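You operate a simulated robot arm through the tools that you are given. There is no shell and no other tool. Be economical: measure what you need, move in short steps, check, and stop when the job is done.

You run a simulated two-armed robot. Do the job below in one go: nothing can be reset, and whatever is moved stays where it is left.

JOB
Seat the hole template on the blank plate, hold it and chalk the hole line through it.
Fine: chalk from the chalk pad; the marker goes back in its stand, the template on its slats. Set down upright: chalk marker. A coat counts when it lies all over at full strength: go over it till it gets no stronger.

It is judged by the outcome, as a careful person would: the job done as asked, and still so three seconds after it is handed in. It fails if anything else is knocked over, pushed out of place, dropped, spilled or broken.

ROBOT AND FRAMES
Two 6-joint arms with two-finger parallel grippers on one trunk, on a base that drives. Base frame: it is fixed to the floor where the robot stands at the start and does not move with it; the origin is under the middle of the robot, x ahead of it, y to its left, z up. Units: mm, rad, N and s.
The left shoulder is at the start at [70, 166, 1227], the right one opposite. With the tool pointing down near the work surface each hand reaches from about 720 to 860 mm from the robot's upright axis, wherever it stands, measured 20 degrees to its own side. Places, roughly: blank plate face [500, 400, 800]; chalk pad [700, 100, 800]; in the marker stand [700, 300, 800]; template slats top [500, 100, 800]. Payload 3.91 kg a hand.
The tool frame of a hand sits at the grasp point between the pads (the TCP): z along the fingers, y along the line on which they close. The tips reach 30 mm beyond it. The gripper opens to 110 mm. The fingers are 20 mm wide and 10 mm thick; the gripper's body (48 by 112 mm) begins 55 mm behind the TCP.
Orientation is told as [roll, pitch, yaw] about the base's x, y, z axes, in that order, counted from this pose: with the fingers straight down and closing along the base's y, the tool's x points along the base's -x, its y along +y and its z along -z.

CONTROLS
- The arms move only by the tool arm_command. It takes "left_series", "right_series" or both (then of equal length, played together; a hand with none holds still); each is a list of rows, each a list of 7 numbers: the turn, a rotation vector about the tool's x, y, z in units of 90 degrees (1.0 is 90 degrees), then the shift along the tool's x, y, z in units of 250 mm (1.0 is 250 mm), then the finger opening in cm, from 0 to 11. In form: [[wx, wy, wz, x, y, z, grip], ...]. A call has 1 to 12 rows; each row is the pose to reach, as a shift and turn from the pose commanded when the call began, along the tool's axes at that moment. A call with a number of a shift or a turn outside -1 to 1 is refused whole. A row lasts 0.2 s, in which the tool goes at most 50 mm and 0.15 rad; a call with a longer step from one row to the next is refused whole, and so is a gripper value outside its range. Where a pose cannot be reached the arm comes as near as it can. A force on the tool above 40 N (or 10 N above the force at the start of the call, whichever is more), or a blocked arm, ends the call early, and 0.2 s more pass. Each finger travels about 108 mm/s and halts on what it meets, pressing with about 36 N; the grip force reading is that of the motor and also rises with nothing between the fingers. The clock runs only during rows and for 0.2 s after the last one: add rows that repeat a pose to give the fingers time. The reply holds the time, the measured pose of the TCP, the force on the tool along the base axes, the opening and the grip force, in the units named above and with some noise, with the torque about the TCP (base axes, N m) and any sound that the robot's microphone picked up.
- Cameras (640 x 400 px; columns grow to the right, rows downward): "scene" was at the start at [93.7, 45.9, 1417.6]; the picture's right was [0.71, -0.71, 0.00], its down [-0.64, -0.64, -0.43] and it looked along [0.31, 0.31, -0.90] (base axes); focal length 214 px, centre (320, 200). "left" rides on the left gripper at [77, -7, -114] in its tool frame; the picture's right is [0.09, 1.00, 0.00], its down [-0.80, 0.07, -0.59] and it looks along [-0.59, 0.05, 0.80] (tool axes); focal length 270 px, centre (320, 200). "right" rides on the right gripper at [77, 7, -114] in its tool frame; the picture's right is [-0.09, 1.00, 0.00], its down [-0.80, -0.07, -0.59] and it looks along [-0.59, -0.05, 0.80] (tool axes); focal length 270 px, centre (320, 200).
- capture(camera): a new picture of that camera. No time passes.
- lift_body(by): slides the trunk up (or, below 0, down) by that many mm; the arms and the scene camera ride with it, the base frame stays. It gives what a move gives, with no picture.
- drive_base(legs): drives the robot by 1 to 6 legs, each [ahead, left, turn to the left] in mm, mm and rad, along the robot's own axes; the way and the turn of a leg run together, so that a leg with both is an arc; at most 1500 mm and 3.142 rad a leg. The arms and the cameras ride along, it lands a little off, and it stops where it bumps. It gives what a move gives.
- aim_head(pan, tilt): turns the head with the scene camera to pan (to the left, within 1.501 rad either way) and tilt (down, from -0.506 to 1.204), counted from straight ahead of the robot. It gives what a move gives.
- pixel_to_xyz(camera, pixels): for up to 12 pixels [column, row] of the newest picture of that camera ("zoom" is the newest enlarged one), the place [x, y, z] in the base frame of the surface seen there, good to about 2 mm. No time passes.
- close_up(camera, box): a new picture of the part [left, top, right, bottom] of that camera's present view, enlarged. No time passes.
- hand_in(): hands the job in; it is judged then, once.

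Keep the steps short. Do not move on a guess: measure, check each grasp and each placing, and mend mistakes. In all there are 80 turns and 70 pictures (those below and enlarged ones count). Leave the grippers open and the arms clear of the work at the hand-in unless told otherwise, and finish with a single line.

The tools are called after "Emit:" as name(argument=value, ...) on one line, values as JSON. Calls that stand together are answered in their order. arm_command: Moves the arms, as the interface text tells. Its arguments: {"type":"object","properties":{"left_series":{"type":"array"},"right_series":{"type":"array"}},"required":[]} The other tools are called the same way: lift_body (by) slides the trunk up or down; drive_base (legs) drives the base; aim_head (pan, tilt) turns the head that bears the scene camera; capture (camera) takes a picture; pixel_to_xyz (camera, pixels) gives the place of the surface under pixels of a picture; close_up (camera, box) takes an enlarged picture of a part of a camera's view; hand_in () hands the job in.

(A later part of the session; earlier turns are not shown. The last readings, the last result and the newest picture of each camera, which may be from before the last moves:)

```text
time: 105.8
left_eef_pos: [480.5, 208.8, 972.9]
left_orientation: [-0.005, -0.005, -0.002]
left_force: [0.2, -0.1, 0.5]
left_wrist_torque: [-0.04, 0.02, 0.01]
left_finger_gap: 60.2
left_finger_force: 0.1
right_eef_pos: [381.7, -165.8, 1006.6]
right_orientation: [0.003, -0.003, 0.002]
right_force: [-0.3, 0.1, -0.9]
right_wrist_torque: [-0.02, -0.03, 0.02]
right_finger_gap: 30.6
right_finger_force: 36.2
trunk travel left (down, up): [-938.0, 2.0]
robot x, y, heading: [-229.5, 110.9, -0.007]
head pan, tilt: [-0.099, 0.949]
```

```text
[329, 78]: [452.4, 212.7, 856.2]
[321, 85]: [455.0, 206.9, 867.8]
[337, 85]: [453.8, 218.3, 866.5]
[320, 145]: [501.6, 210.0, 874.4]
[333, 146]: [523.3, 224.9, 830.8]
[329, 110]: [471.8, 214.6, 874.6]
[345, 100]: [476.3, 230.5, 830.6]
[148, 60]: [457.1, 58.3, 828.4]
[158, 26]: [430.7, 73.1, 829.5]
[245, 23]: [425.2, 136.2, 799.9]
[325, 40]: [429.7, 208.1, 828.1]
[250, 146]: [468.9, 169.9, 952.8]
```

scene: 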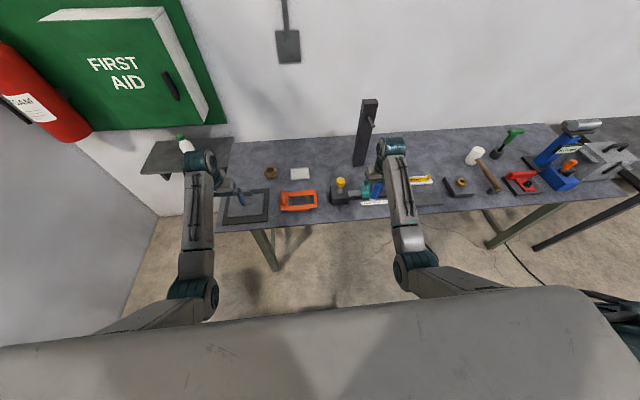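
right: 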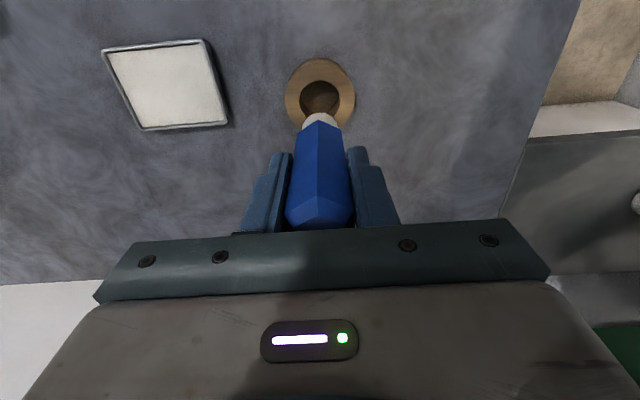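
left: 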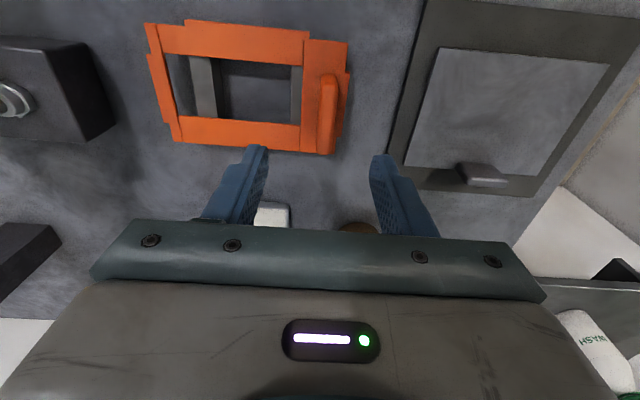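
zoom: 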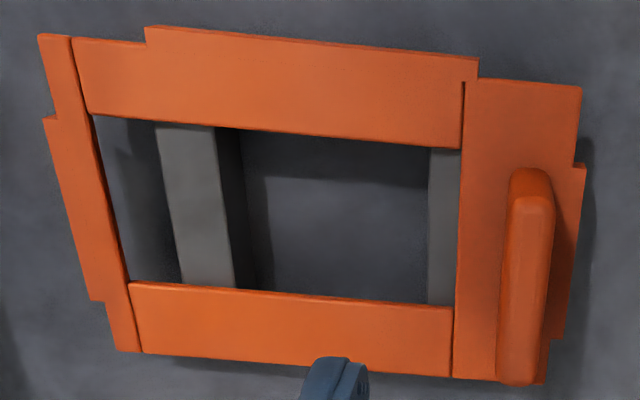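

Handle: x 452–505, y 206–220. Descend to TCP z≈865 centred at y 213 and close.

Emit:
arm_command(left_series=[[0, 0, 0, 0, 0.017, 0.14, 6], [0, 0, 0, 0, 0.017, 0.28, 6], [0, 0, 0, 0, 0.017, 0.38, 6], [0, 0, 0, 0, 0.017, 0.432, 6], [0, 0, 0, 0, 0.017, 0.432, 6]])

Emit:
arm_command(left_series=[[0, 0, 0, 0, 0, 0, 4], [0, 0, 0, 0, 0, 0, 2.5], [0, 0, 0, 0, 0, 0, 1.2], [0, 0, 0, 0, 0, 0, 0.4], [0, 0, 0, 0, 0, 0, 0.4]])

```text
time: 107.0
left_eef_pos: [479.3, 215.4, 864.7]
left_orientation: [-0.003, -0.005, -0.001]
left_force: [-0.3, -0.1, 0.0]
left_wrist_torque: [-0.01, 0.01, -0.02]
left_finger_gap: 60.0
left_finger_force: 0.1
right_eef_pos: [382.0, -167.4, 1005.0]
right_orientation: [0.002, 0.001, 0.003]
right_force: [-0.5, -0.4, -0.8]
right_wrist_torque: [-0.02, 0.0, -0.03]
right_finger_gap: 30.7
right_finger_force: 35.7
trunk travel left (down, up): [-938.0, 2.0]
robot x, y, heading: [-231.4, 109.5, -0.007]
head pan, tilt: [-0.099, 0.949]
```

```text
time: 108.2
left_eef_pos: [479.3, 215.2, 865.4]
left_orientation: [-0.003, -0.002, -0.003]
left_force: [-0.4, -0.2, 0.1]
left_wrist_torque: [0.01, 0.01, 0.02]
left_finger_gap: 13.6
left_finger_force: 35.3
right_eef_pos: [381.8, -166.2, 1006.5]
right_orientation: [0.002, 0.001, 0.001]
right_force: [-0.4, -0.1, -0.2]
right_wrist_torque: [0.01, -0.02, 0.05]
right_finger_gap: 30.6
right_finger_force: 36.0
trunk travel left (down, up): [-938.0, 2.0]
robot x, y, heading: [-234.3, 113.5, -0.005]
head pan, tilt: [-0.099, 0.949]
```

Gripped (13.6 mm). Lift 70 mm and check that it hangs level.

Emit:
arm_command(left_series=[[0, 0, 0, 0, 0, -0.06, 0.4], [0, 0, 0, 0, 0, -0.12, 0.4], [0, 0, 0, 0, 0, -0.2, 0.4], [0, 0, 0, 0, 0, -0.28, 0.4]])

Emit:
capture(camera="left")

Emit:
pixel_to_xyz(camera="left", pixels=[[170, 60], [160, 110], [200, 100], [240, 60], [290, 70], [120, 60], [250, 150], [110, 150]])

```text
time: 109.2
left_eef_pos: [477.6, 215.0, 936.0]
left_orientation: [-0.003, -0.002, -0.004]
left_force: [-0.6, -0.4, -1.2]
left_wrist_torque: [0.06, -0.03, 0.01]
left_finger_gap: 13.5
left_finger_force: 35.6
right_eef_pos: [382.0, -166.9, 1006.8]
right_orientation: [0.003, 0.0, 0.001]
right_force: [0.0, 0.4, -0.2]
right_wrist_torque: [0.04, -0.02, -0.01]
right_finger_gap: 31.0
right_finger_force: 36.3
trunk travel left (down, up): [-938.0, 2.0]
robot x, y, heading: [-233.4, 109.2, -0.006]
head pan, tilt: [-0.099, 0.949]
```

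```text
34 pictures are left
```

left: 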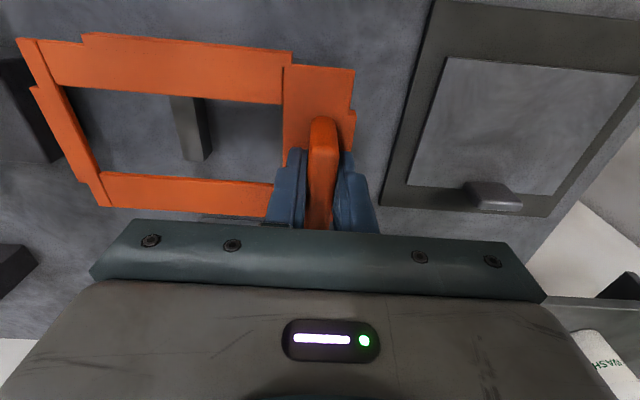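

```text
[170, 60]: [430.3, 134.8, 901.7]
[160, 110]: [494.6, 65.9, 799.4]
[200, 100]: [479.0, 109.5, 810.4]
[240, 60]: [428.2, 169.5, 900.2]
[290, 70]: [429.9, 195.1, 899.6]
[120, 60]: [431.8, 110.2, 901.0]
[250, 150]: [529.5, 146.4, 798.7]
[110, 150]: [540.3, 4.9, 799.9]
```

Light and level (about 1 N), top 35 mm below the TCP. Drive left ~330 so that both hands can reach the plate.

Emit:
drive_base(legs=[[0, 330, 0.006]])

Emit:
arm_command(left_series=[[0, 0, 0, 0, -0.1, 0, 0.4], [0, 0, 0, 0, -0.2, 0, 0.4], [0, 0, 0, 0, -0.28, 0, 0.4], [0, 0, 0, 0, -0.34, 0, 0.4], [0, 0, 0, 0, -0.34, 0, 0.4]])

Emit:
capture(camera="left")

```text
time: 111.5
left_eef_pos: [479.2, 547.3, 935.6]
left_orientation: [-0.004, -0.001, -0.006]
left_force: [-0.5, 0.1, -1.6]
left_wrist_torque: [0.07, -0.01, -0.01]
left_finger_gap: 13.7
left_finger_force: 36.0
right_eef_pos: [382.0, 167.6, 1007.1]
right_orientation: [0.006, -0.001, 0.0]
right_force: [-0.3, 0.5, 0.0]
right_wrist_torque: [-0.01, -0.01, 0.0]
right_finger_gap: 30.8
right_finger_force: 36.3
trunk travel left (down, up): [-938.0, 2.0]
robot x, y, heading: [-230.5, 448.8, -0.007]
head pan, tilt: [-0.099, 0.949]
```

```text
time: 112.7
left_eef_pos: [479.3, 466.5, 935.7]
left_orientation: [-0.004, -0.001, -0.005]
left_force: [-0.3, -0.2, -2.0]
left_wrist_torque: [0.04, -0.03, 0.02]
left_finger_gap: 13.5
left_finger_force: 35.5
right_eef_pos: [381.7, 167.5, 1006.3]
right_orientation: [0.004, 0.001, 0.0]
right_force: [0.2, 0.7, -1.4]
right_wrist_torque: [0.01, -0.01, -0.02]
right_finger_gap: 30.9
right_finger_force: 35.9
trunk travel left (down, up): [-938.0, 2.0]
robot x, y, heading: [-232.3, 450.8, -0.009]
head pan, tilt: [-0.099, 0.949]
```

```text
33 pictures are left
```

left: 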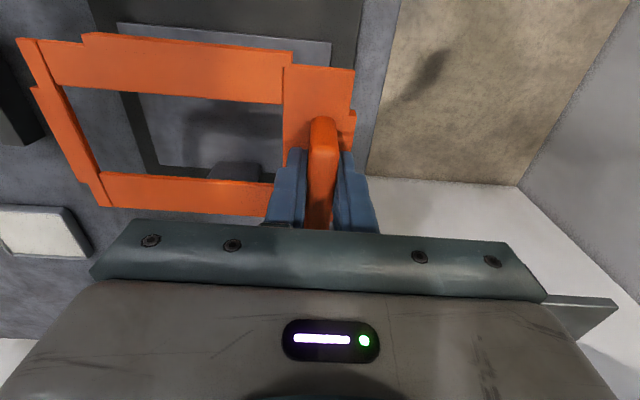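

Reach is fine. Now measure the template in the hand relative to the TCP with an enlarged view.

Emit:
close_up(camera="left", box=[10, 20, 370, 220])

Emit:
pixel_to_xyz(camera="left", pixels=[[19, 41], [33, 88], [56, 130], [82, 182], [103, 204], [60, 42], [85, 36], [180, 43], [288, 53], [320, 70], [352, 72], [353, 115]])

```text
1.78 times, centred on (190, 120) of left
```

zoom: 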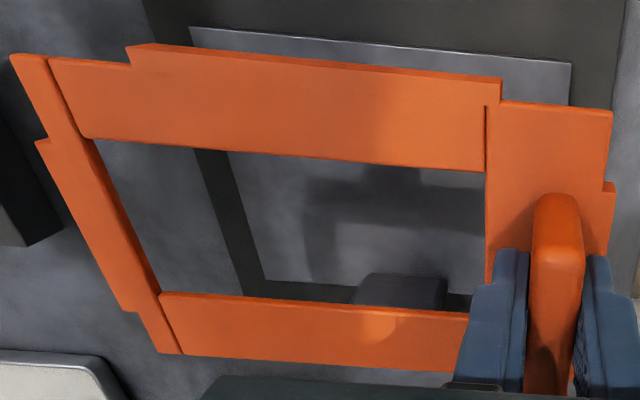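

```text
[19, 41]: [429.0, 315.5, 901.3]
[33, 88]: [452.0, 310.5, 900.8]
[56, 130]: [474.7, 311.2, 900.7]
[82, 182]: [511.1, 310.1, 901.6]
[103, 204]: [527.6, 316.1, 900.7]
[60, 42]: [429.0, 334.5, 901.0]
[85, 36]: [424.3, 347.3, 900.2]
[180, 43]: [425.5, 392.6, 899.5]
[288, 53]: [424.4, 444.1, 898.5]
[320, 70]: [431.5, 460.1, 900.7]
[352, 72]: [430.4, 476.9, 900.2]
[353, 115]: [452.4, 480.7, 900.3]
```

In hand: body y 315–477.5 (centre −70.3 from TCP), near body edge −51. Target TCP ≈ (475.5, 459.3). Lower to z≈862, just above the seat, and check.

Emit:
arm_command(left_series=[[0, 0, 0, 0.008, -0.015, 0.08, 0.4], [0, 0, 0, 0.015, -0.029, 0.16, 0.4], [0, 0, 0, 0.015, -0.029, 0.24, 0.4], [0, 0, 0, 0.015, -0.029, 0.29, 0.4], [0, 0, 0, 0.015, -0.029, 0.29, 0.4]])

Emit:
close_up(camera="left", box=[10, 10, 400, 220])

```text
time: 113.9
left_eef_pos: [468.7, 464.4, 868.4]
left_orientation: [-0.005, -0.002, -0.005]
left_force: [0.6, 0.4, -0.8]
left_wrist_torque: [0.03, 0.0, 0.01]
left_finger_gap: 13.6
left_finger_force: 36.1
left hand out of reach, approached as far as the arm can: row 4, 5
right_eef_pos: [382.6, 167.4, 1006.9]
right_orientation: [0.003, 0.001, 0.0]
right_force: [-0.4, -0.4, -0.8]
right_wrist_torque: [0.02, -0.03, 0.02]
right_finger_gap: 30.7
right_finger_force: 36.1
trunk travel left (down, up): [-938.0, 2.0]
robot x, y, heading: [-232.5, 450.3, -0.009]
head pan, tilt: [-0.099, 0.949]
```

```text
1.64 times, centred on (205, 115) of left
```

zoom: 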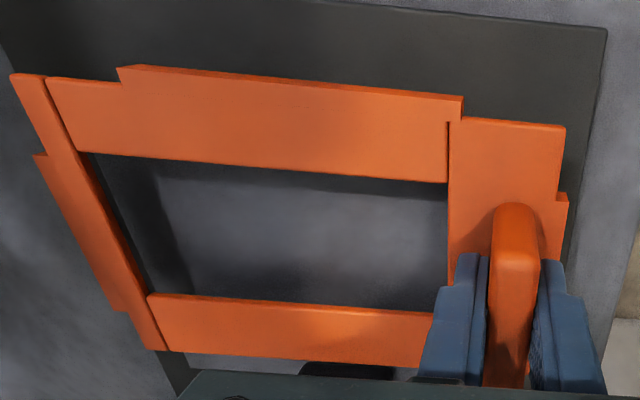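

At this low height the arm is at its outer limit (it drifted to x 468.7). I'll raise the hand 70 and lower the trunk 70 to gain reach.

Emit:
arm_command(left_series=[[0, 0, 0, 0, 0, -0.1, 0.4], [0, 0, 0, 0, 0, -0.2, 0.4], [0, 0, 0, 0, 0, -0.3, 0.4]])

Emit:
lift_body(by=-70)

```text
time: 114.7
left_eef_pos: [466.4, 463.7, 942.3]
left_orientation: [-0.004, -0.001, -0.005]
left_force: [0.3, -0.1, -0.9]
left_wrist_torque: [0.02, 0.01, 0.02]
left_finger_gap: 13.3
left_finger_force: 36.3
right_eef_pos: [381.8, 167.6, 1006.8]
right_orientation: [0.003, 0.0, 0.002]
right_force: [0.4, 0.4, -0.4]
right_wrist_torque: [0.0, 0.0, -0.01]
right_finger_gap: 31.2
right_finger_force: 36.4
trunk travel left (down, up): [-938.0, 2.0]
robot x, y, heading: [-228.6, 446.6, -0.007]
head pan, tilt: [-0.099, 0.949]
```

```text
time: 115.7
left_eef_pos: [467.0, 464.1, 872.8]
left_orientation: [-0.004, -0.002, -0.007]
left_force: [0.6, -0.3, -1.0]
left_wrist_torque: [0.02, -0.01, -0.02]
left_finger_gap: 13.2
left_finger_force: 36.0
right_eef_pos: [381.3, 168.5, 936.1]
right_orientation: [0.005, 0.0, 0.0]
right_force: [-0.1, 0.0, -0.8]
right_wrist_torque: [-0.02, -0.02, -0.01]
right_finger_gap: 30.7
right_finger_force: 36.0
trunk travel left (down, up): [-868.0, 72.0]
robot x, y, heading: [-231.4, 441.6, -0.001]
head pan, tilt: [-0.099, 0.949]
```

Now correct to (475.5, 459.3) and lower to 863.

Emit:
arm_command(left_series=[[0, 0, 0, -0.034, -0.019, 0, 0.4], [0, 0, 0, -0.034, -0.019, 0.02, 0.4], [0, 0, 0, -0.034, -0.019, 0.036, 0.4], [0, 0, 0, -0.034, -0.019, 0.036, 0.4]])

Emit:
close_up(camera="left", box=[10, 10, 400, 220])

Emit:
pixel_to_xyz(camera="zoom", pixels=[[45, 160], [110, 300], [150, 343], [90, 85], [290, 80], [500, 125], [564, 130], [567, 200], [180, 200], [430, 250], [300, 250], [20, 80]])

```text
time: 116.7
left_eef_pos: [475.0, 458.3, 863.0]
left_orientation: [-0.007, -0.001, -0.005]
left_force: [-0.2, 0.0, -2.0]
left_wrist_torque: [0.05, -0.01, 0.01]
left_finger_gap: 13.7
left_finger_force: 35.7
right_eef_pos: [382.0, 167.3, 935.7]
right_orientation: [0.003, -0.001, 0.001]
right_force: [-0.2, -0.3, -0.5]
right_wrist_torque: [0.01, -0.01, 0.0]
right_finger_gap: 31.0
right_finger_force: 36.2
trunk travel left (down, up): [-868.0, 72.0]
robot x, y, heading: [-231.6, 446.7, -0.005]
head pan, tilt: [-0.099, 0.949]
```

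```text
1.64 times, centred on (205, 115) of left
```

zoom: 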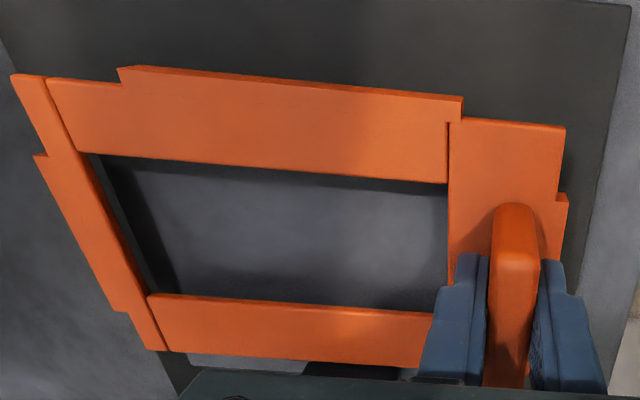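

```text
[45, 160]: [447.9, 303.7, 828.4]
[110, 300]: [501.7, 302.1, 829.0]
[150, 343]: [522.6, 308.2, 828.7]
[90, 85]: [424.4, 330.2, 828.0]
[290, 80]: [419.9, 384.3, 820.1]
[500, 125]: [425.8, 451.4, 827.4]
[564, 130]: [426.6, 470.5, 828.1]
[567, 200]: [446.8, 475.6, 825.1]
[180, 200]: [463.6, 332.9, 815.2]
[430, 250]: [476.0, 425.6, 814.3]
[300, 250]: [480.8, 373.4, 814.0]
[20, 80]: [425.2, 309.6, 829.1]
```

Lips straddle the blank symmetrically (302.5…475 around 310…468) and the near lip is in front of the edge. Lower gently until it seats.

Emit:
arm_command(left_series=[[0, 0, 0, 0, 0.003, 0.012, 0.4], [0, 0, 0, 0, 0.003, 0.022, 0.4], [0, 0, 0, 0, 0.003, 0.03, 0.4], [0, 0, 0, 0, 0.003, 0.036, 0.4], [0, 0, 0, 0, 0.003, 0.036, 0.4]])

Emit:
pixel_to_xyz(camera="left", pixels=[[120, 60]])

Emit:
close_up(camera="left", box=[10, 10, 400, 220])

Emit:
pixel_to_xyz(camera="zoom", pixels=[[45, 160], [110, 300], [150, 343], [90, 85], [200, 330], [300, 130], [500, 125], [564, 130], [567, 200], [400, 330], [60, 100], [300, 250]])

```text
time: 117.9
left_eef_pos: [473.9, 459.6, 851.6]
left_orientation: [-0.005, -0.003, -0.006]
left_force: [1.1, 0.9, 4.6]
left_wrist_torque: [0.13, 0.12, -0.04]
left_finger_gap: 13.3
left_finger_force: 36.3
right_eef_pos: [381.2, 167.5, 937.3]
right_orientation: [0.004, -0.001, 0.0]
right_force: [-1.4, 0.2, -0.8]
right_wrist_torque: [0.0, -0.03, -0.01]
right_finger_gap: 30.8
right_finger_force: 36.0
trunk travel left (down, up): [-868.0, 72.0]
robot x, y, heading: [-231.1, 449.1, -0.003]
head pan, tilt: [-0.099, 0.949]
```

```text
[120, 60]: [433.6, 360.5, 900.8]
```

```text
1.64 times, centred on (205, 115) of left
```

zoom: 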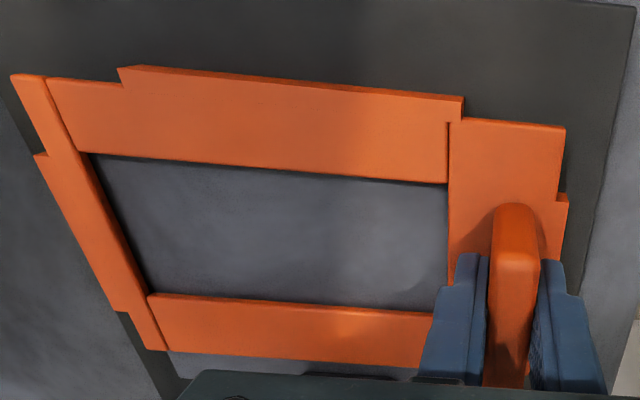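

```text
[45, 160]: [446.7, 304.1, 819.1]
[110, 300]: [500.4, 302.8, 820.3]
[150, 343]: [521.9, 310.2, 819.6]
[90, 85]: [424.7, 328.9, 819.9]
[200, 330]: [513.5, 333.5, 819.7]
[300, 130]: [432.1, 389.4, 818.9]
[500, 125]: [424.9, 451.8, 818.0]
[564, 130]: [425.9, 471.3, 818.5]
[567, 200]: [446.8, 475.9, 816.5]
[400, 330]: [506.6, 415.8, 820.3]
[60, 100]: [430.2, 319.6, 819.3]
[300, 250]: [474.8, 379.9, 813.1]
```

Seated: top level at 819.5 all round, 5 N contact. With the left hand upright it would block the right hand, so I'll release, go up, and re-grip the handle from its ends with the hand leaning 45° to the left.

Emit:
arm_command(left_series=[[0, 0, 0, 0, 0, -0.005, 1.5], [0, 0, 0, 0, 0, -0.005, 3], [0, 0, 0, 0, 0, -0.005, 5], [0, 0, 0, 0, 0, -0.005, 5.5], [0, 0, 0, 0, 0, -0.12, 6], [0, 0, 0, 0, 0, -0.28, 7], [0, 0, 0, 0, 0, -0.4, 8]])

Emit:
arm_command(left_series=[[0.0326, -0.0326, 0.0787, 0, 0.02, 0, 8], [0.0652, -0.0652, 0.1573, 0, 0.04, 0, 8], [0.0978, -0.0978, 0.236, 0, 0.06, 0, 8], [0.1303, -0.1303, 0.3147, 0, 0.08, 0, 8], [0.1629, -0.1629, 0.3933, 0, 0.1, 0, 8], [0.1955, -0.1955, 0.472, 0, 0.12, 0, 8], [0.2281, -0.2281, 0.5507, 0, 0.14, 0, 8], [0.2607, -0.2607, 0.6293, 0, 0.16, 0, 8], [0.2933, -0.2933, 0.708, 0, 0.18, 0, 8], [0.3258, -0.3258, 0.7867, 0, 0.2, 0, 8], [0.3584, -0.3584, 0.8653, 0, 0.22, 0, 8], [0.391, -0.391, 0.944, 0, 0.24, 0, 8]])

Emit:
capture(camera="left")

```text
time: 119.5
left_eef_pos: [471.5, 456.5, 954.6]
left_orientation: [-0.003, -0.005, -0.006]
left_force: [-0.1, -0.8, 0.0]
left_wrist_torque: [0.03, -0.01, 0.0]
left_finger_gap: 80.4
left_finger_force: 0.0
right_eef_pos: [382.0, 167.2, 935.9]
right_orientation: [0.005, 0.001, 0.0]
right_force: [-0.2, 0.1, -1.0]
right_wrist_torque: [0.01, -0.01, -0.01]
right_finger_gap: 30.7
right_finger_force: 35.9
trunk travel left (down, up): [-868.0, 72.0]
robot x, y, heading: [-226.2, 447.7, -0.009]
head pan, tilt: [-0.099, 0.949]
```

```text
time: 122.1
left_eef_pos: [474.8, 519.9, 952.9]
left_orientation: [0.006, -0.792, -1.583]
left_force: [0.2, 0.8, 0.4]
left_wrist_torque: [0.03, 0.01, 0.0]
left_finger_gap: 80.2
left_finger_force: 0.1
right_eef_pos: [382.8, 168.1, 936.5]
right_orientation: [0.004, 0.001, 0.0]
right_force: [0.2, 0.4, -0.7]
right_wrist_torque: [0.02, -0.03, -0.04]
right_finger_gap: 30.5
right_finger_force: 36.2
trunk travel left (down, up): [-868.0, 72.0]
robot x, y, heading: [-230.5, 443.5, -0.003]
head pan, tilt: [-0.099, 0.949]
```

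```text
28 pictures are left
```

left: 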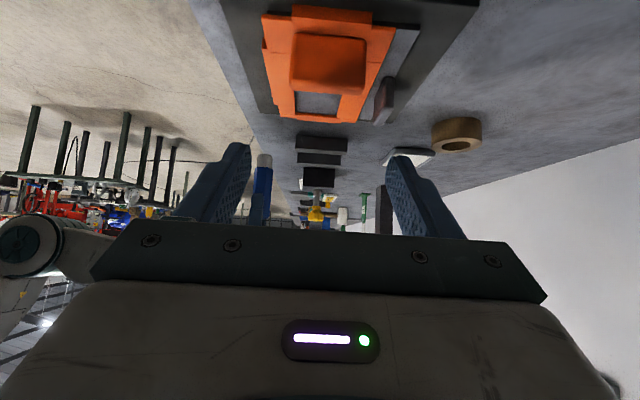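

The leaning pose works, and the camera looks along the template with the handle at (328,62). Measure the handle ends to centre the fingers in x.

Emit:
pixel_to_xyz(camera="left", pixels=[[293, 70], [363, 72], [297, 45], [360, 48], [328, 60], [328, 85], [270, 30], [390, 40]])

```text
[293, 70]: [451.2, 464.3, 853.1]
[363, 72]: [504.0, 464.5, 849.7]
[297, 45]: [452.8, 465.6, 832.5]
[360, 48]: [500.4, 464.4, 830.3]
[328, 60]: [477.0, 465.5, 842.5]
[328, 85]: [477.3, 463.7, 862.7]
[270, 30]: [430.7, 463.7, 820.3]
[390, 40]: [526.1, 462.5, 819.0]
```

Handle centre x reads 477.5 here versus ~473 expected. I'll cross-check the seating in the head camera.

Emit:
aim_head(pan=-0.1, tilt=1.0)

Emit:
capture(camera="scene")

Emit:
close_up(camera="left", box=[230, 0, 430, 130])

```text
time: 122.8
left_eef_pos: [474.7, 521.2, 953.8]
left_orientation: [0.004, -0.791, -1.578]
left_force: [0.2, 0.1, 0.5]
left_wrist_torque: [0.02, -0.02, 0.0]
left_finger_gap: 80.0
left_finger_force: 0.0
right_eef_pos: [382.7, 168.2, 936.0]
right_orientation: [0.003, 0.0, 0.0]
right_force: [0.7, 0.2, -0.2]
right_wrist_torque: [-0.01, 0.01, -0.03]
right_finger_gap: 30.3
right_finger_force: 35.3
trunk travel left (down, up): [-868.0, 72.0]
robot x, y, heading: [-230.0, 444.1, -0.008]
head pan, tilt: [-0.099, 1.0]
```

```text
27 pictures are left
```

scene: 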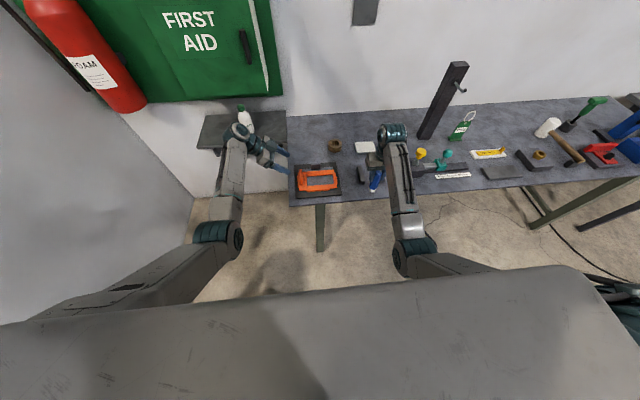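

```text
3.08 times, centred on (330, 65) of left
```

zoom: 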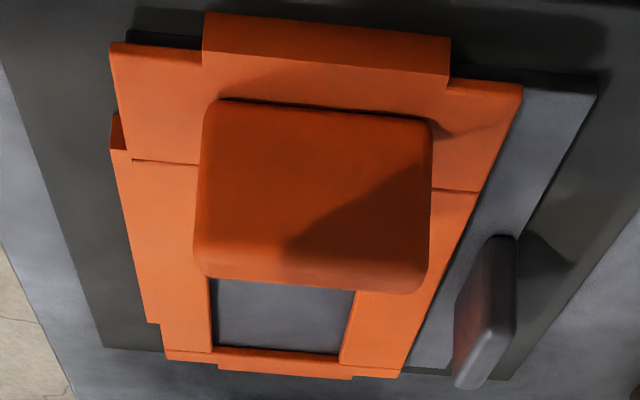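

The template sits flat with its lips outside the blank. To remove camera bias I'll measure the block's front face and blank's far edge in this same view (known 535.5 and 544).

Emit:
pixel_to_xyz(camera="zoom", pixels=[[480, 300], [470, 330], [590, 95], [560, 150], [520, 95], [470, 210], [115, 60], [125, 170], [205, 180], [428, 180], [205, 240], [422, 250]])

```text
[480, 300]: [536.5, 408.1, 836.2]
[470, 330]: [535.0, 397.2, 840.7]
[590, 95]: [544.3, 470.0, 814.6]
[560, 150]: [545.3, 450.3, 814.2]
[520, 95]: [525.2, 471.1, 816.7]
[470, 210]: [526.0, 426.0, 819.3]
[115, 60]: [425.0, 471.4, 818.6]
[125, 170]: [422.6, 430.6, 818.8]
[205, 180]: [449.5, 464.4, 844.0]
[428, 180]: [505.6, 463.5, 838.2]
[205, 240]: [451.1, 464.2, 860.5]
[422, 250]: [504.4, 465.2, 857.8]
```

No bias: template body spans x 424.5–526.5 as planned and the handle centre is 477.5. Move the left hand in to straddle the handle ends and close.

Emit:
arm_command(left_series=[[0, 0, 0, 0.05, 0.011, 0.08, 8], [0, 0, 0, 0.105, 0.011, 0.16, 8], [0, 0, 0, 0.105, 0.011, 0.24, 8], [0, 0, 0, 0.105, 0.011, 0.32, 8], [0, 0, 0, 0.105, 0.011, 0.388, 8], [0, 0, 0, 0.105, 0.011, 0.388, 8]])

Emit:
close_up(camera="left", box=[180, 60, 480, 240])

```text
time: 124.2
left_eef_pos: [477.1, 470.7, 866.7]
left_orientation: [0.006, -0.79, -1.578]
left_force: [0.2, 0.9, 0.0]
left_wrist_torque: [0.0, -0.01, -0.02]
left_finger_gap: 79.8
left_finger_force: 0.1
right_eef_pos: [382.5, 167.9, 936.5]
right_orientation: [0.003, -0.001, 0.0]
right_force: [0.1, -0.4, -0.5]
right_wrist_torque: [0.02, -0.02, -0.02]
right_finger_gap: 30.6
right_finger_force: 35.8
trunk travel left (down, up): [-868.0, 72.0]
robot x, y, heading: [-231.3, 445.9, -0.006]
head pan, tilt: [-0.099, 1.0]
```

```text
2.13 times, centred on (330, 150) of left
```

zoom: 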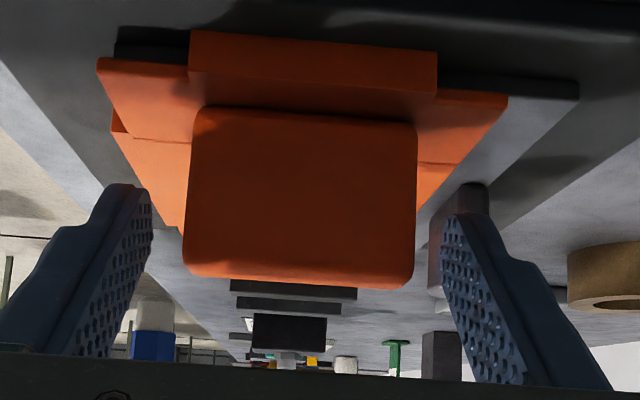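

The fingers straddle the handle ends evenly. Close.

Emit:
arm_command(left_series=[[0, 0, 0, 0, 0, 0, 7], [0, 0, 0, 0, 0, 0, 6], [0, 0, 0, 0, 0, 0, 5], [0, 0, 0, 0, 0, 0, 4.5], [0, 0, 0, 0, 0, 0, 4.5]])

Emit:
close_up(camera="left", box=[180, 60, 480, 240])

Emit:
close_up(camera="scene", box=[270, 130, 400, 220])

```text
time: 125.4
left_eef_pos: [477.9, 470.6, 865.5]
left_orientation: [0.003, -0.791, -1.58]
left_force: [0.7, 0.5, 0.3]
left_wrist_torque: [-0.06, 0.08, 0.01]
left_finger_gap: 59.4
left_finger_force: 36.0
right_eef_pos: [382.0, 168.2, 935.2]
right_orientation: [0.005, -0.001, -0.001]
right_force: [-0.4, -0.7, -1.3]
right_wrist_torque: [0.04, -0.01, 0.02]
right_finger_gap: 30.1
right_finger_force: 35.5
trunk travel left (down, up): [-868.0, 72.0]
robot x, y, heading: [-231.2, 446.2, -0.007]
head pan, tilt: [-0.099, 1.0]
```

```text
2.13 times, centred on (330, 150) of left
```

zoom: 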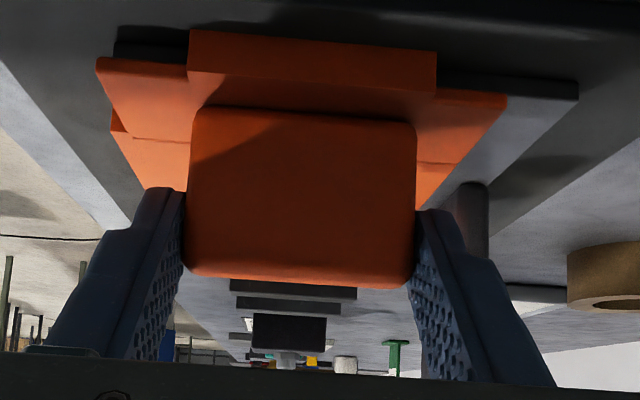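

```text
4.44 times, centred on (335, 175) of scene
```

zoom: 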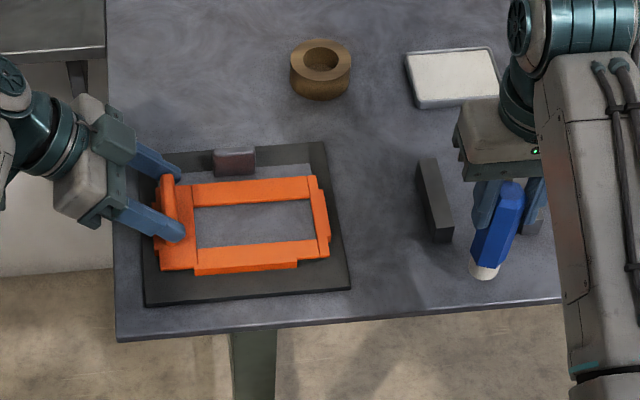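

Firmly held, template undisturbed, window clear. Measure the window corners on the blank.

Emit:
pixel_to_xyz(camera="zoom", pixels=[[198, 209], [309, 203], [198, 244], [311, 237], [250, 206], [255, 241], [191, 200], [316, 200], [190, 225], [318, 220], [485, 272], [255, 225]])

Emit:
close_up(camera="scene", box=[300, 165, 345, 193])

```text
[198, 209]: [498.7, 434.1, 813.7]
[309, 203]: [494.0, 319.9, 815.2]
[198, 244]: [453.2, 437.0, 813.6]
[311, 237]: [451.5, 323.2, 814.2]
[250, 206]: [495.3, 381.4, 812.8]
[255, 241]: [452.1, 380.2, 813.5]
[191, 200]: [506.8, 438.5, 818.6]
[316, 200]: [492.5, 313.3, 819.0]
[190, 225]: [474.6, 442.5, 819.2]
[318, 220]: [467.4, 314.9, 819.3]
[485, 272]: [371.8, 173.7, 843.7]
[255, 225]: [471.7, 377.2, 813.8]
```

```text
14.22 times, centred on (322, 179) of scene
```

zoom: 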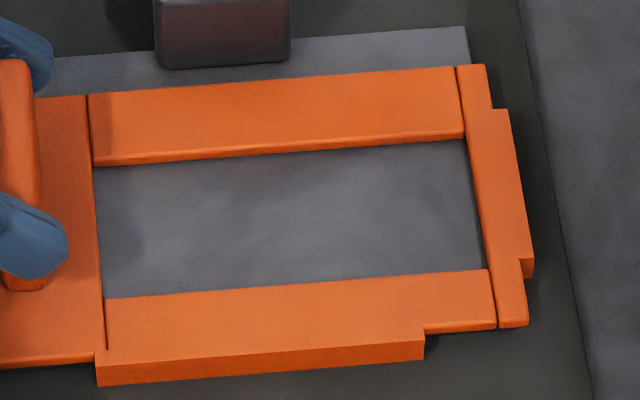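

Emit:
pixel_to_xyz(camera="zoom", pixels=[[98, 170], [463, 144], [108, 292], [482, 264], [280, 158], [290, 280], [88, 162], [475, 140], [100, 305], [495, 265], [280, 148], [290, 290]])

```text
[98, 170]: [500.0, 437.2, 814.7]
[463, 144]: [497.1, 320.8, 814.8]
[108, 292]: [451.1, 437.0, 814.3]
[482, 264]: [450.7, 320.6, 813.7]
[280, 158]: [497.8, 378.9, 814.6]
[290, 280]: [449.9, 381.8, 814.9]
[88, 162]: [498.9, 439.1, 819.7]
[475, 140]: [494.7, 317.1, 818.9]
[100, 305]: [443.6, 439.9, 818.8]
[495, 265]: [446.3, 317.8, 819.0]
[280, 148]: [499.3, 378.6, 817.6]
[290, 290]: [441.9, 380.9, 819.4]
```

Window on the blank: x ≈ 447–500, y ≈ 318–438. The marker tip (radius ~12) must stay within x 460–487, y 332–425. Bring the marker over the window centre, above.

Emit:
arm_command(right_series=[[0, 0, 0, 0, 0, -0.12, 1], [0, 0, 0, -0.07, 0.16, -0.12, 1], [0, 0, 0, -0.14, 0.32, -0.12, 1], [0, 0, 0, -0.21, 0.48, -0.12, 1], [0, 0, 0, -0.28, 0.64, -0.12, 1], [0, 0, 0, -0.366, 0.8, -0.12, 1], [0, 0, 0, -0.366, 0.842, -0.06, 1], [0, 0, 0, -0.366, 0.842, 0.03, 1], [0, 0, 0, -0.366, 0.842, 0.03, 1]])

Emit:
close_up(camera="right", box=[190, 20, 450, 230])

```text
time: 127.4
left_eef_pos: [478.3, 470.3, 866.3]
left_orientation: [0.003, -0.791, -1.581]
left_force: [0.5, -0.1, 0.8]
left_wrist_torque: [0.02, 0.13, 0.01]
left_finger_gap: 59.6
left_finger_force: 35.7
right_eef_pos: [471.5, 377.2, 927.8]
right_orientation: [0.004, 0.0, 0.0]
right_force: [0.1, -0.6, -0.4]
right_wrist_torque: [0.01, 0.03, 0.0]
right_finger_gap: 29.1
right_finger_force: 36.2
trunk travel left (down, up): [-868.0, 72.0]
robot x, y, heading: [-228.7, 450.9, -0.006]
head pan, tilt: [-0.099, 1.0]
```

```text
1.90 times, centred on (320, 125) of right
```

zoom: 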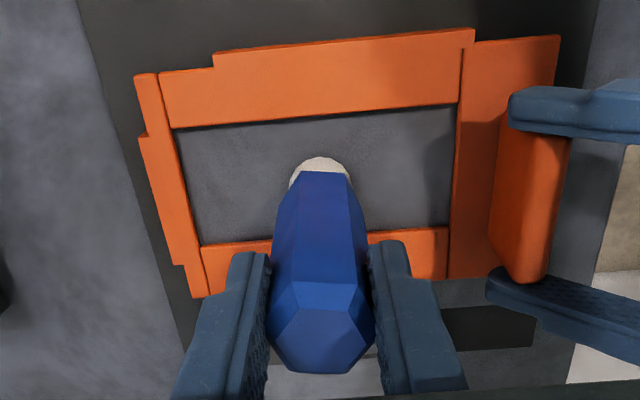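

The marker looks slightly different in the grip (gap 29.1, face turned). Measure its tip and body before touching anything.

Emit:
pixel_to_xyz(camera="zoom", pixels=[[320, 160], [296, 178], [346, 176], [320, 185], [320, 240], [320, 275], [320, 330], [320, 365], [285, 250], [355, 250]])

Emit:
close_up(camera="scene", box=[270, 120, 400, 210])

```text
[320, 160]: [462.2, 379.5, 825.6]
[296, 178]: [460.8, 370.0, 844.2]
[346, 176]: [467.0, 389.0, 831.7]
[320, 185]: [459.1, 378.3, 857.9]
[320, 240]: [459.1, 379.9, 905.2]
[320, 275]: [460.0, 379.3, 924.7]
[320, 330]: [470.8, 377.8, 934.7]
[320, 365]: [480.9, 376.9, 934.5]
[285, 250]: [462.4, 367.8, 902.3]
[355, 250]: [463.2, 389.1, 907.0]
```

```text
4.44 times, centred on (335, 165) of scene
```

zoom: 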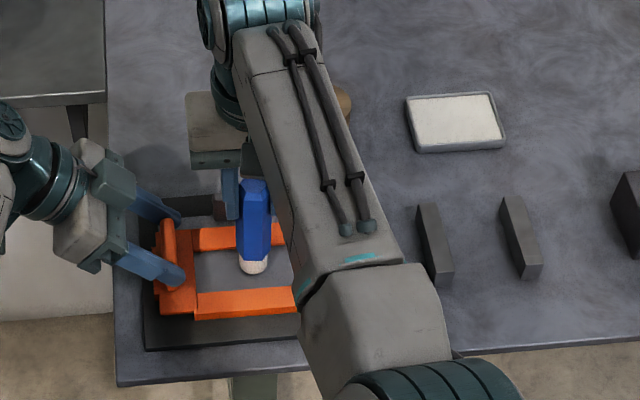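

The marker slid ~27 mm down through the fingers and turned (top now 7 mm above TCP), but it is still vertical and its tip is about at z 815, right above the blank. I'll touch down at the centre and make the first strokes, staying inside the window.

Emit:
arm_command(right_series=[[0, 0, 0, 0, 0, 0.006, 0.5], [0, 0, 0, 0, 0, 0.012, 0.5], [0, 0, 0, 0, 0, 0.016, 0.5], [0, 0, 0, 0, 0, 0.016, 0.5]])

Emit:
arm_command(right_series=[[0, 0, 0, 0.046, 0.06, 0, 0.5], [0, 0, 0, 0.046, 0.18, 0, 0.5], [0, 0, 0, 0.046, 0.06, 0, 0.5], [0, 0, 0, 0.046, -0.06, 0, 0.5], [0, 0, 0, 0.046, -0.184, 0, 0.5], [0, 0, 0, 0.02, -0.184, 0, 0.5], [0, 0, 0, 0.02, -0.06, 0, 0.5], [0, 0, 0, 0.02, 0.06, 0, 0.5], [0, 0, 0, 0.02, 0.18, 0, 0.5], [0, 0, 0, 0, 0.18, 0, 0.5], [0, 0, 0, 0, 0.06, 0, 0.5], [0, 0, 0, 0, 0, 0, 0.5]])

Emit:
close_up(camera="right", box=[190, 20, 450, 230])

Emit:
pixel_to_xyz(camera="zoom", pixels=[[320, 330], [320, 250], [320, 365]])

```text
time: 128.4
left_eef_pos: [478.1, 471.3, 867.3]
left_orientation: [0.003, -0.79, -1.578]
left_force: [0.6, 0.9, 0.2]
left_wrist_torque: [0.08, 0.0, 0.01]
left_finger_gap: 59.6
left_finger_force: 36.3
right_eef_pos: [474.0, 378.3, 926.4]
right_orientation: [0.003, -0.001, -0.001]
right_force: [0.0, -0.7, 3.7]
right_wrist_torque: [-0.11, 0.03, -0.01]
right_finger_gap: 28.8
right_finger_force: 36.7
trunk travel left (down, up): [-868.0, 72.0]
robot x, y, heading: [-232.5, 446.8, -0.004]
head pan, tilt: [-0.099, 1.0]
```

```text
time: 131.0
left_eef_pos: [478.3, 471.0, 865.4]
left_orientation: [0.004, -0.79, -1.579]
left_force: [-0.4, -0.2, -0.2]
left_wrist_torque: [0.06, -0.03, -0.01]
left_finger_gap: 59.6
left_finger_force: 36.0
right_eef_pos: [471.5, 377.6, 926.1]
right_orientation: [0.004, -0.002, 0.0]
right_force: [-0.1, -1.3, 1.0]
right_wrist_torque: [-0.15, 0.0, 0.02]
right_finger_gap: 28.6
right_finger_force: 36.1
trunk travel left (down, up): [-868.0, 72.0]
robot x, y, heading: [-228.8, 451.3, -0.004]
head pan, tilt: [-0.099, 1.0]
```

```text
1.90 times, centred on (320, 125) of right
```

zoom: 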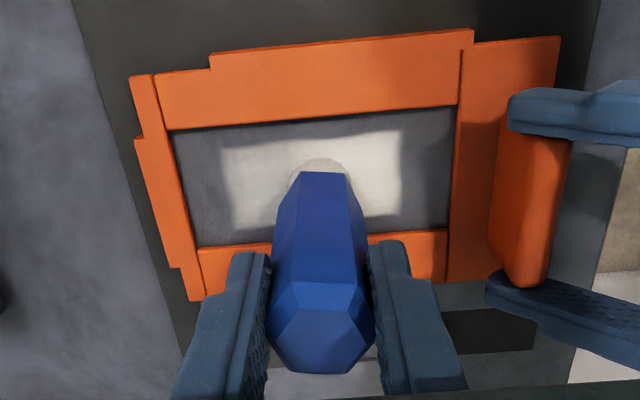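

```text
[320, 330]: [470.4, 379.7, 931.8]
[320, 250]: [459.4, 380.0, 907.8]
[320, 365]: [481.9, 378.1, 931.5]
```

It is chalking well: a white band appears at zoom x 220–405. I'll press 1 mm more and run full coverage passes over the whole window with pauses at the ends, then lift and look.

Emit:
arm_command(right_series=[[0, 0, 0, 0, -0.1, 0.004, 0.5], [0, 0, 0, 0, -0.184, 0.004, 0.5], [0, 0, 0, 0, -0.184, 0.004, 0.5], [0, 0, 0, -0.03, -0.184, 0.004, 0.5], [0, 0, 0, -0.03, -0.184, 0.004, 0.5], [0, 0, 0, -0.03, -0.06, 0.004, 0.5], [0, 0, 0, -0.03, 0.06, 0.004, 0.5], [0, 0, 0, -0.03, 0.18, 0.004, 0.5], [0, 0, 0, -0.03, 0.18, 0.004, 0.5], [0, 0, 0, 0, 0.18, 0.004, 0.5], [0, 0, 0, 0, 0.06, 0.004, 0.5], [0, 0, 0, 0, 0, 0.004, 0.5]])

Emit:
arm_command(right_series=[[0, 0, 0, -0.054, 0.06, 0, 0.5], [0, 0, 0, -0.054, 0.18, 0, 0.5], [0, 0, 0, -0.054, 0.18, 0, 0.5], [0, 0, 0, -0.054, 0.06, 0, 0.5], [0, 0, 0, -0.054, -0.06, 0, 0.5], [0, 0, 0, -0.054, -0.184, 0, 0.5], [0, 0, 0, -0.054, -0.184, 0, 0.5], [0, 0, 0, -0.03, -0.184, 0, 0.5], [0, 0, 0, -0.03, -0.06, 0, 0.5], [0, 0, 0, -0.015, 0, 0, 0.5], [0, 0, 0, 0, 0, 0, 0.5]])

Emit:
arm_command(right_series=[[0, 0, 0, 0.046, 0.06, 0, 0.5], [0, 0, 0, 0.046, 0.18, 0, 0.5], [0, 0, 0, 0.046, 0.18, 0, 0.5], [0, 0, 0, 0.046, 0.06, 0, 0.5], [0, 0, 0, 0.046, -0.06, 0, 0.5], [0, 0, 0, 0.046, -0.184, 0, 0.5], [0, 0, 0, 0.046, -0.184, 0, 0.5], [0, 0, 0, 0.02, -0.184, 0, 0.5], [0, 0, 0, 0.02, -0.184, 0, 0.5], [0, 0, 0, 0.02, -0.06, 0, 0.5], [0, 0, 0, 0.01, 0, 0, 0.5], [0, 0, 0, 0, 0, 0, 0.5]])

Emit:
arm_command(right_series=[[0, 0, 0, 0.02, 0.06, 0, 0.5], [0, 0, 0, 0.02, 0.18, 0, 0.5], [0, 0, 0, 0.02, 0.18, 0, 0.5], [0, 0, 0, -0.015, 0.18, 0, 0.5], [0, 0, 0, -0.015, 0.18, 0, 0.5], [0, 0, 0, -0.015, 0.06, 0, 0.5], [0, 0, 0, -0.015, -0.06, 0, 0.5], [0, 0, 0, -0.015, -0.184, 0, 0.5], [0, 0, 0, -0.015, -0.184, 0, 0.5], [0, 0, 0, 0.01, -0.1, 0, 0.5], [0, 0, 0, 0, 0, 0, 0.5]])

Emit:
arm_command(right_series=[[0, 0, 0, 0, 0, -0.1, 0.5], [0, 0, 0, 0, 0, -0.2, 0.5], [0, 0, 0, 0, 0, -0.28, 0.5]])

Emit:
close_up(camera="right", box=[190, 20, 450, 230])

Emit:
close_up(camera="left", box=[220, 40, 440, 190])

```text
time: 133.6
left_eef_pos: [475.4, 471.3, 867.2]
left_orientation: [0.006, -0.79, -1.581]
left_force: [0.4, -0.3, -0.2]
left_wrist_torque: [0.07, 0.01, -0.05]
left_finger_gap: 59.7
left_finger_force: 35.6
right_eef_pos: [472.4, 381.1, 926.1]
right_orientation: [0.003, -0.001, 0.0]
right_force: [1.0, 3.1, 12.5]
right_wrist_torque: [0.27, -0.06, 0.0]
right_finger_gap: 28.7
right_finger_force: 36.0
trunk travel left (down, up): [-868.0, 72.0]
robot x, y, heading: [-231.0, 446.1, -0.005]
head pan, tilt: [-0.099, 1.0]
```

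```text
time: 136.0
left_eef_pos: [478.3, 470.0, 865.7]
left_orientation: [0.005, -0.79, -1.58]
left_force: [0.2, 0.3, 0.0]
left_wrist_torque: [-0.02, 0.09, -0.09]
left_finger_gap: 59.5
left_finger_force: 35.9
right_eef_pos: [473.0, 378.2, 924.4]
right_orientation: [0.004, -0.001, 0.0]
right_force: [0.7, -0.2, 3.2]
right_wrist_torque: [0.05, -0.09, 0.04]
right_finger_gap: 28.9
right_finger_force: 36.4
trunk travel left (down, up): [-868.0, 72.0]
robot x, y, heading: [-231.6, 443.4, -0.003]
head pan, tilt: [-0.099, 1.0]
```

```text
time: 138.6
left_eef_pos: [478.6, 469.9, 867.0]
left_orientation: [0.005, -0.79, -1.58]
left_force: [0.6, -0.4, 0.3]
left_wrist_torque: [-0.1, 0.03, 0.04]
left_finger_gap: 59.7
left_finger_force: 36.3
right_eef_pos: [472.9, 379.5, 925.5]
right_orientation: [0.003, 0.0, -0.001]
right_force: [0.1, 0.5, 0.0]
right_wrist_torque: [-0.02, 0.02, 0.01]
right_finger_gap: 28.7
right_finger_force: 36.2
trunk travel left (down, up): [-868.0, 72.0]
robot x, y, heading: [-231.4, 444.1, -0.009]
head pan, tilt: [-0.099, 1.0]
```

```text
time: 141.0
left_eef_pos: [476.5, 470.9, 866.2]
left_orientation: [0.005, -0.79, -1.58]
left_force: [-0.7, -0.3, -0.7]
left_wrist_torque: [0.02, -0.01, 0.0]
left_finger_gap: 59.5
left_finger_force: 36.0
right_eef_pos: [475.1, 378.2, 924.6]
right_orientation: [0.002, 0.0, -0.002]
right_force: [-1.7, -1.0, 7.7]
right_wrist_torque: [-0.12, 0.14, -0.03]
right_finger_gap: 28.7
right_finger_force: 36.0
trunk travel left (down, up): [-868.0, 72.0]
robot x, y, heading: [-229.4, 445.8, -0.001]
head pan, tilt: [-0.099, 1.0]
```

```text
time: 141.8
left_eef_pos: [478.0, 470.2, 866.3]
left_orientation: [0.004, -0.791, -1.58]
left_force: [-0.5, 0.8, 1.0]
left_wrist_torque: [0.04, 0.03, 0.0]
left_finger_gap: 59.6
left_finger_force: 35.6
right_eef_pos: [474.3, 378.8, 994.2]
right_orientation: [0.004, 0.0, -0.002]
right_force: [-0.9, -0.5, -0.9]
right_wrist_torque: [0.0, -0.01, -0.04]
right_finger_gap: 28.9
right_finger_force: 36.5
trunk travel left (down, up): [-868.0, 72.0]
robot x, y, heading: [-232.6, 444.5, -0.008]
head pan, tilt: [-0.099, 1.0]
```

```text
1.90 times, centred on (320, 125) of right
```

zoom: 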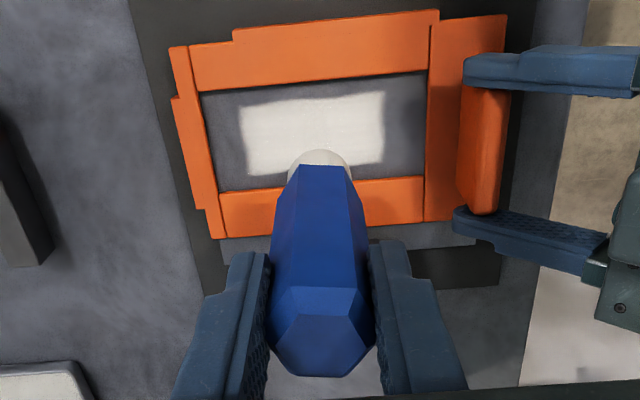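

```text
2.67 times, centred on (330, 115) of left
```

zoom: 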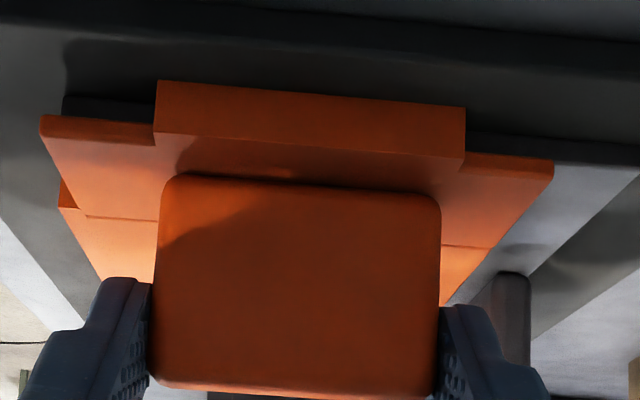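

The band is now solid, uniform white. Next: move the marker hand away, release the handle, back the left hand out along its approach, turn it upright above the handle, and look.

Emit:
arm_command(right_series=[[0, 0, 0, 0.06, -0.16, 0, 0.5], [0, 0, 0, 0.12, -0.32, 0, 0.5], [0, 0, 0, 0.18, -0.48, 0, 0.5], [0, 0, 0, 0.24, -0.64, 0, 0.5], [0, 0, 0, 0.3, -0.8, 0, 0.5]])

Emit:
arm_command(left_series=[[0, 0, 0, 0, 0, 0, 6.5], [0, 0, 0, 0, 0, 0, 7.5], [0, 0, 0, 0, 0, 0, 8], [0, 0, 0, 0, 0, -0.1, 8], [0, 0, 0, 0, 0, -0.22, 8], [0, 0, 0, -0.05, 0, -0.32, 8], [0, 0, 0, -0.105, 0, -0.388, 8]])

Emit:
arm_command(left_series=[[-0.0326, 0.0326, -0.0787, -0.014, 0, 0.014, 8], [-0.0652, 0.0652, -0.1573, -0.028, 0, 0.028, 8], [-0.0978, 0.0978, -0.236, -0.044, 0, 0.044, 8], [-0.1303, 0.1303, -0.3147, -0.058, 0, 0.058, 8], [-0.1629, 0.1629, -0.3933, -0.072, 0, 0.072, 8], [-0.1955, 0.1955, -0.472, -0.087, 0, 0.087, 8], [-0.2281, 0.2281, -0.5507, -0.102, 0, 0.102, 7], [-0.2607, 0.2607, -0.6293, -0.117, 0, 0.117, 7], [-0.2933, 0.2933, -0.708, -0.131, 0, 0.131, 6], [-0.3258, 0.3258, -0.7867, -0.146, 0, 0.146, 6], [-0.3584, 0.3584, -0.8653, -0.16, 0, 0.16, 6], [-0.391, 0.391, -0.944, -0.175, 0, 0.175, 6]])

Emit:
capture(camera="left")

Emit:
pixel_to_xyz(camera="left", pixels=[[320, 85], [329, 85], [336, 85], [329, 110], [320, 100], [338, 100], [329, 130], [300, 60]])

```text
time: 143.0
left_eef_pos: [477.3, 470.0, 865.6]
left_orientation: [0.005, -0.791, -1.579]
left_force: [0.2, -0.1, -0.5]
left_wrist_torque: [-0.1, 0.0, 0.04]
left_finger_gap: 59.4
left_finger_force: 35.5
right_eef_pos: [404.8, 175.0, 983.0]
right_orientation: [0.007, -0.005, 0.0]
right_force: [0.0, 0.1, -0.4]
right_wrist_torque: [0.05, 0.02, -0.02]
right_finger_gap: 28.8
right_finger_force: 35.8
right hand out of reach, approached as far as the arm can: row 4, 5
trunk travel left (down, up): [-868.0, 72.0]
robot x, y, heading: [-233.8, 451.4, -0.007]
head pan, tilt: [-0.099, 1.0]
```

```text
time: 144.6
left_eef_pos: [475.8, 520.1, 952.7]
left_orientation: [0.004, -0.79, -1.581]
left_force: [-0.7, -0.9, 0.6]
left_wrist_torque: [-0.01, 0.04, -0.01]
left_finger_gap: 80.2
left_finger_force: 0.0
right_eef_pos: [406.3, 175.4, 983.4]
right_orientation: [0.006, -0.006, 0.001]
right_force: [-0.7, 0.3, -0.4]
right_wrist_torque: [-0.03, 0.01, -0.04]
right_finger_gap: 28.6
right_finger_force: 36.1
trunk travel left (down, up): [-868.0, 72.0]
robot x, y, heading: [-234.9, 442.4, -0.006]
head pan, tilt: [-0.099, 1.0]
```

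```text
time: 147.2
left_eef_pos: [476.4, 458.0, 953.7]
left_orientation: [-0.003, 0.0, -0.003]
left_force: [0.4, 0.4, 0.1]
left_wrist_torque: [-0.02, 0.0, -0.01]
left_finger_gap: 59.9
left_finger_force: 0.0
right_eef_pos: [406.4, 176.6, 983.6]
right_orientation: [0.003, -0.005, 0.002]
right_force: [0.8, 0.0, -1.1]
right_wrist_torque: [0.01, -0.01, -0.02]
right_finger_gap: 29.1
right_finger_force: 35.9
trunk travel left (down, up): [-868.0, 72.0]
robot x, y, heading: [-231.6, 444.2, -0.007]
head pan, tilt: [-0.099, 1.0]
```

```text
16 pictures are left
```

left: 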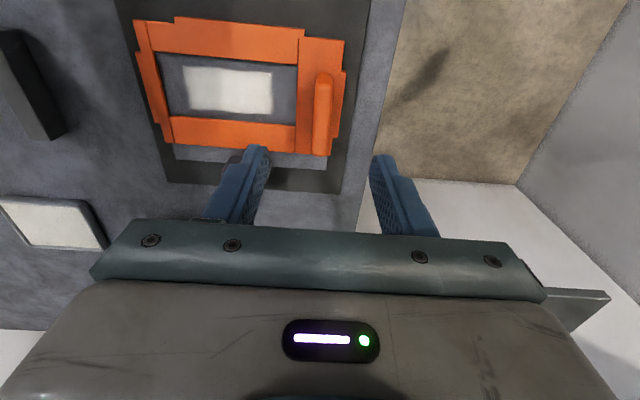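

```text
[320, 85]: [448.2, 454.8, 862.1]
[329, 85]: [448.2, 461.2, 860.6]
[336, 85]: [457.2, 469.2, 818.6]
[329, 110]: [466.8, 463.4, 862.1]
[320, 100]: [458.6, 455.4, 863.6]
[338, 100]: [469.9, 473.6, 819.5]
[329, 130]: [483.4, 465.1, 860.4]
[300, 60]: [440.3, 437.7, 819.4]
```

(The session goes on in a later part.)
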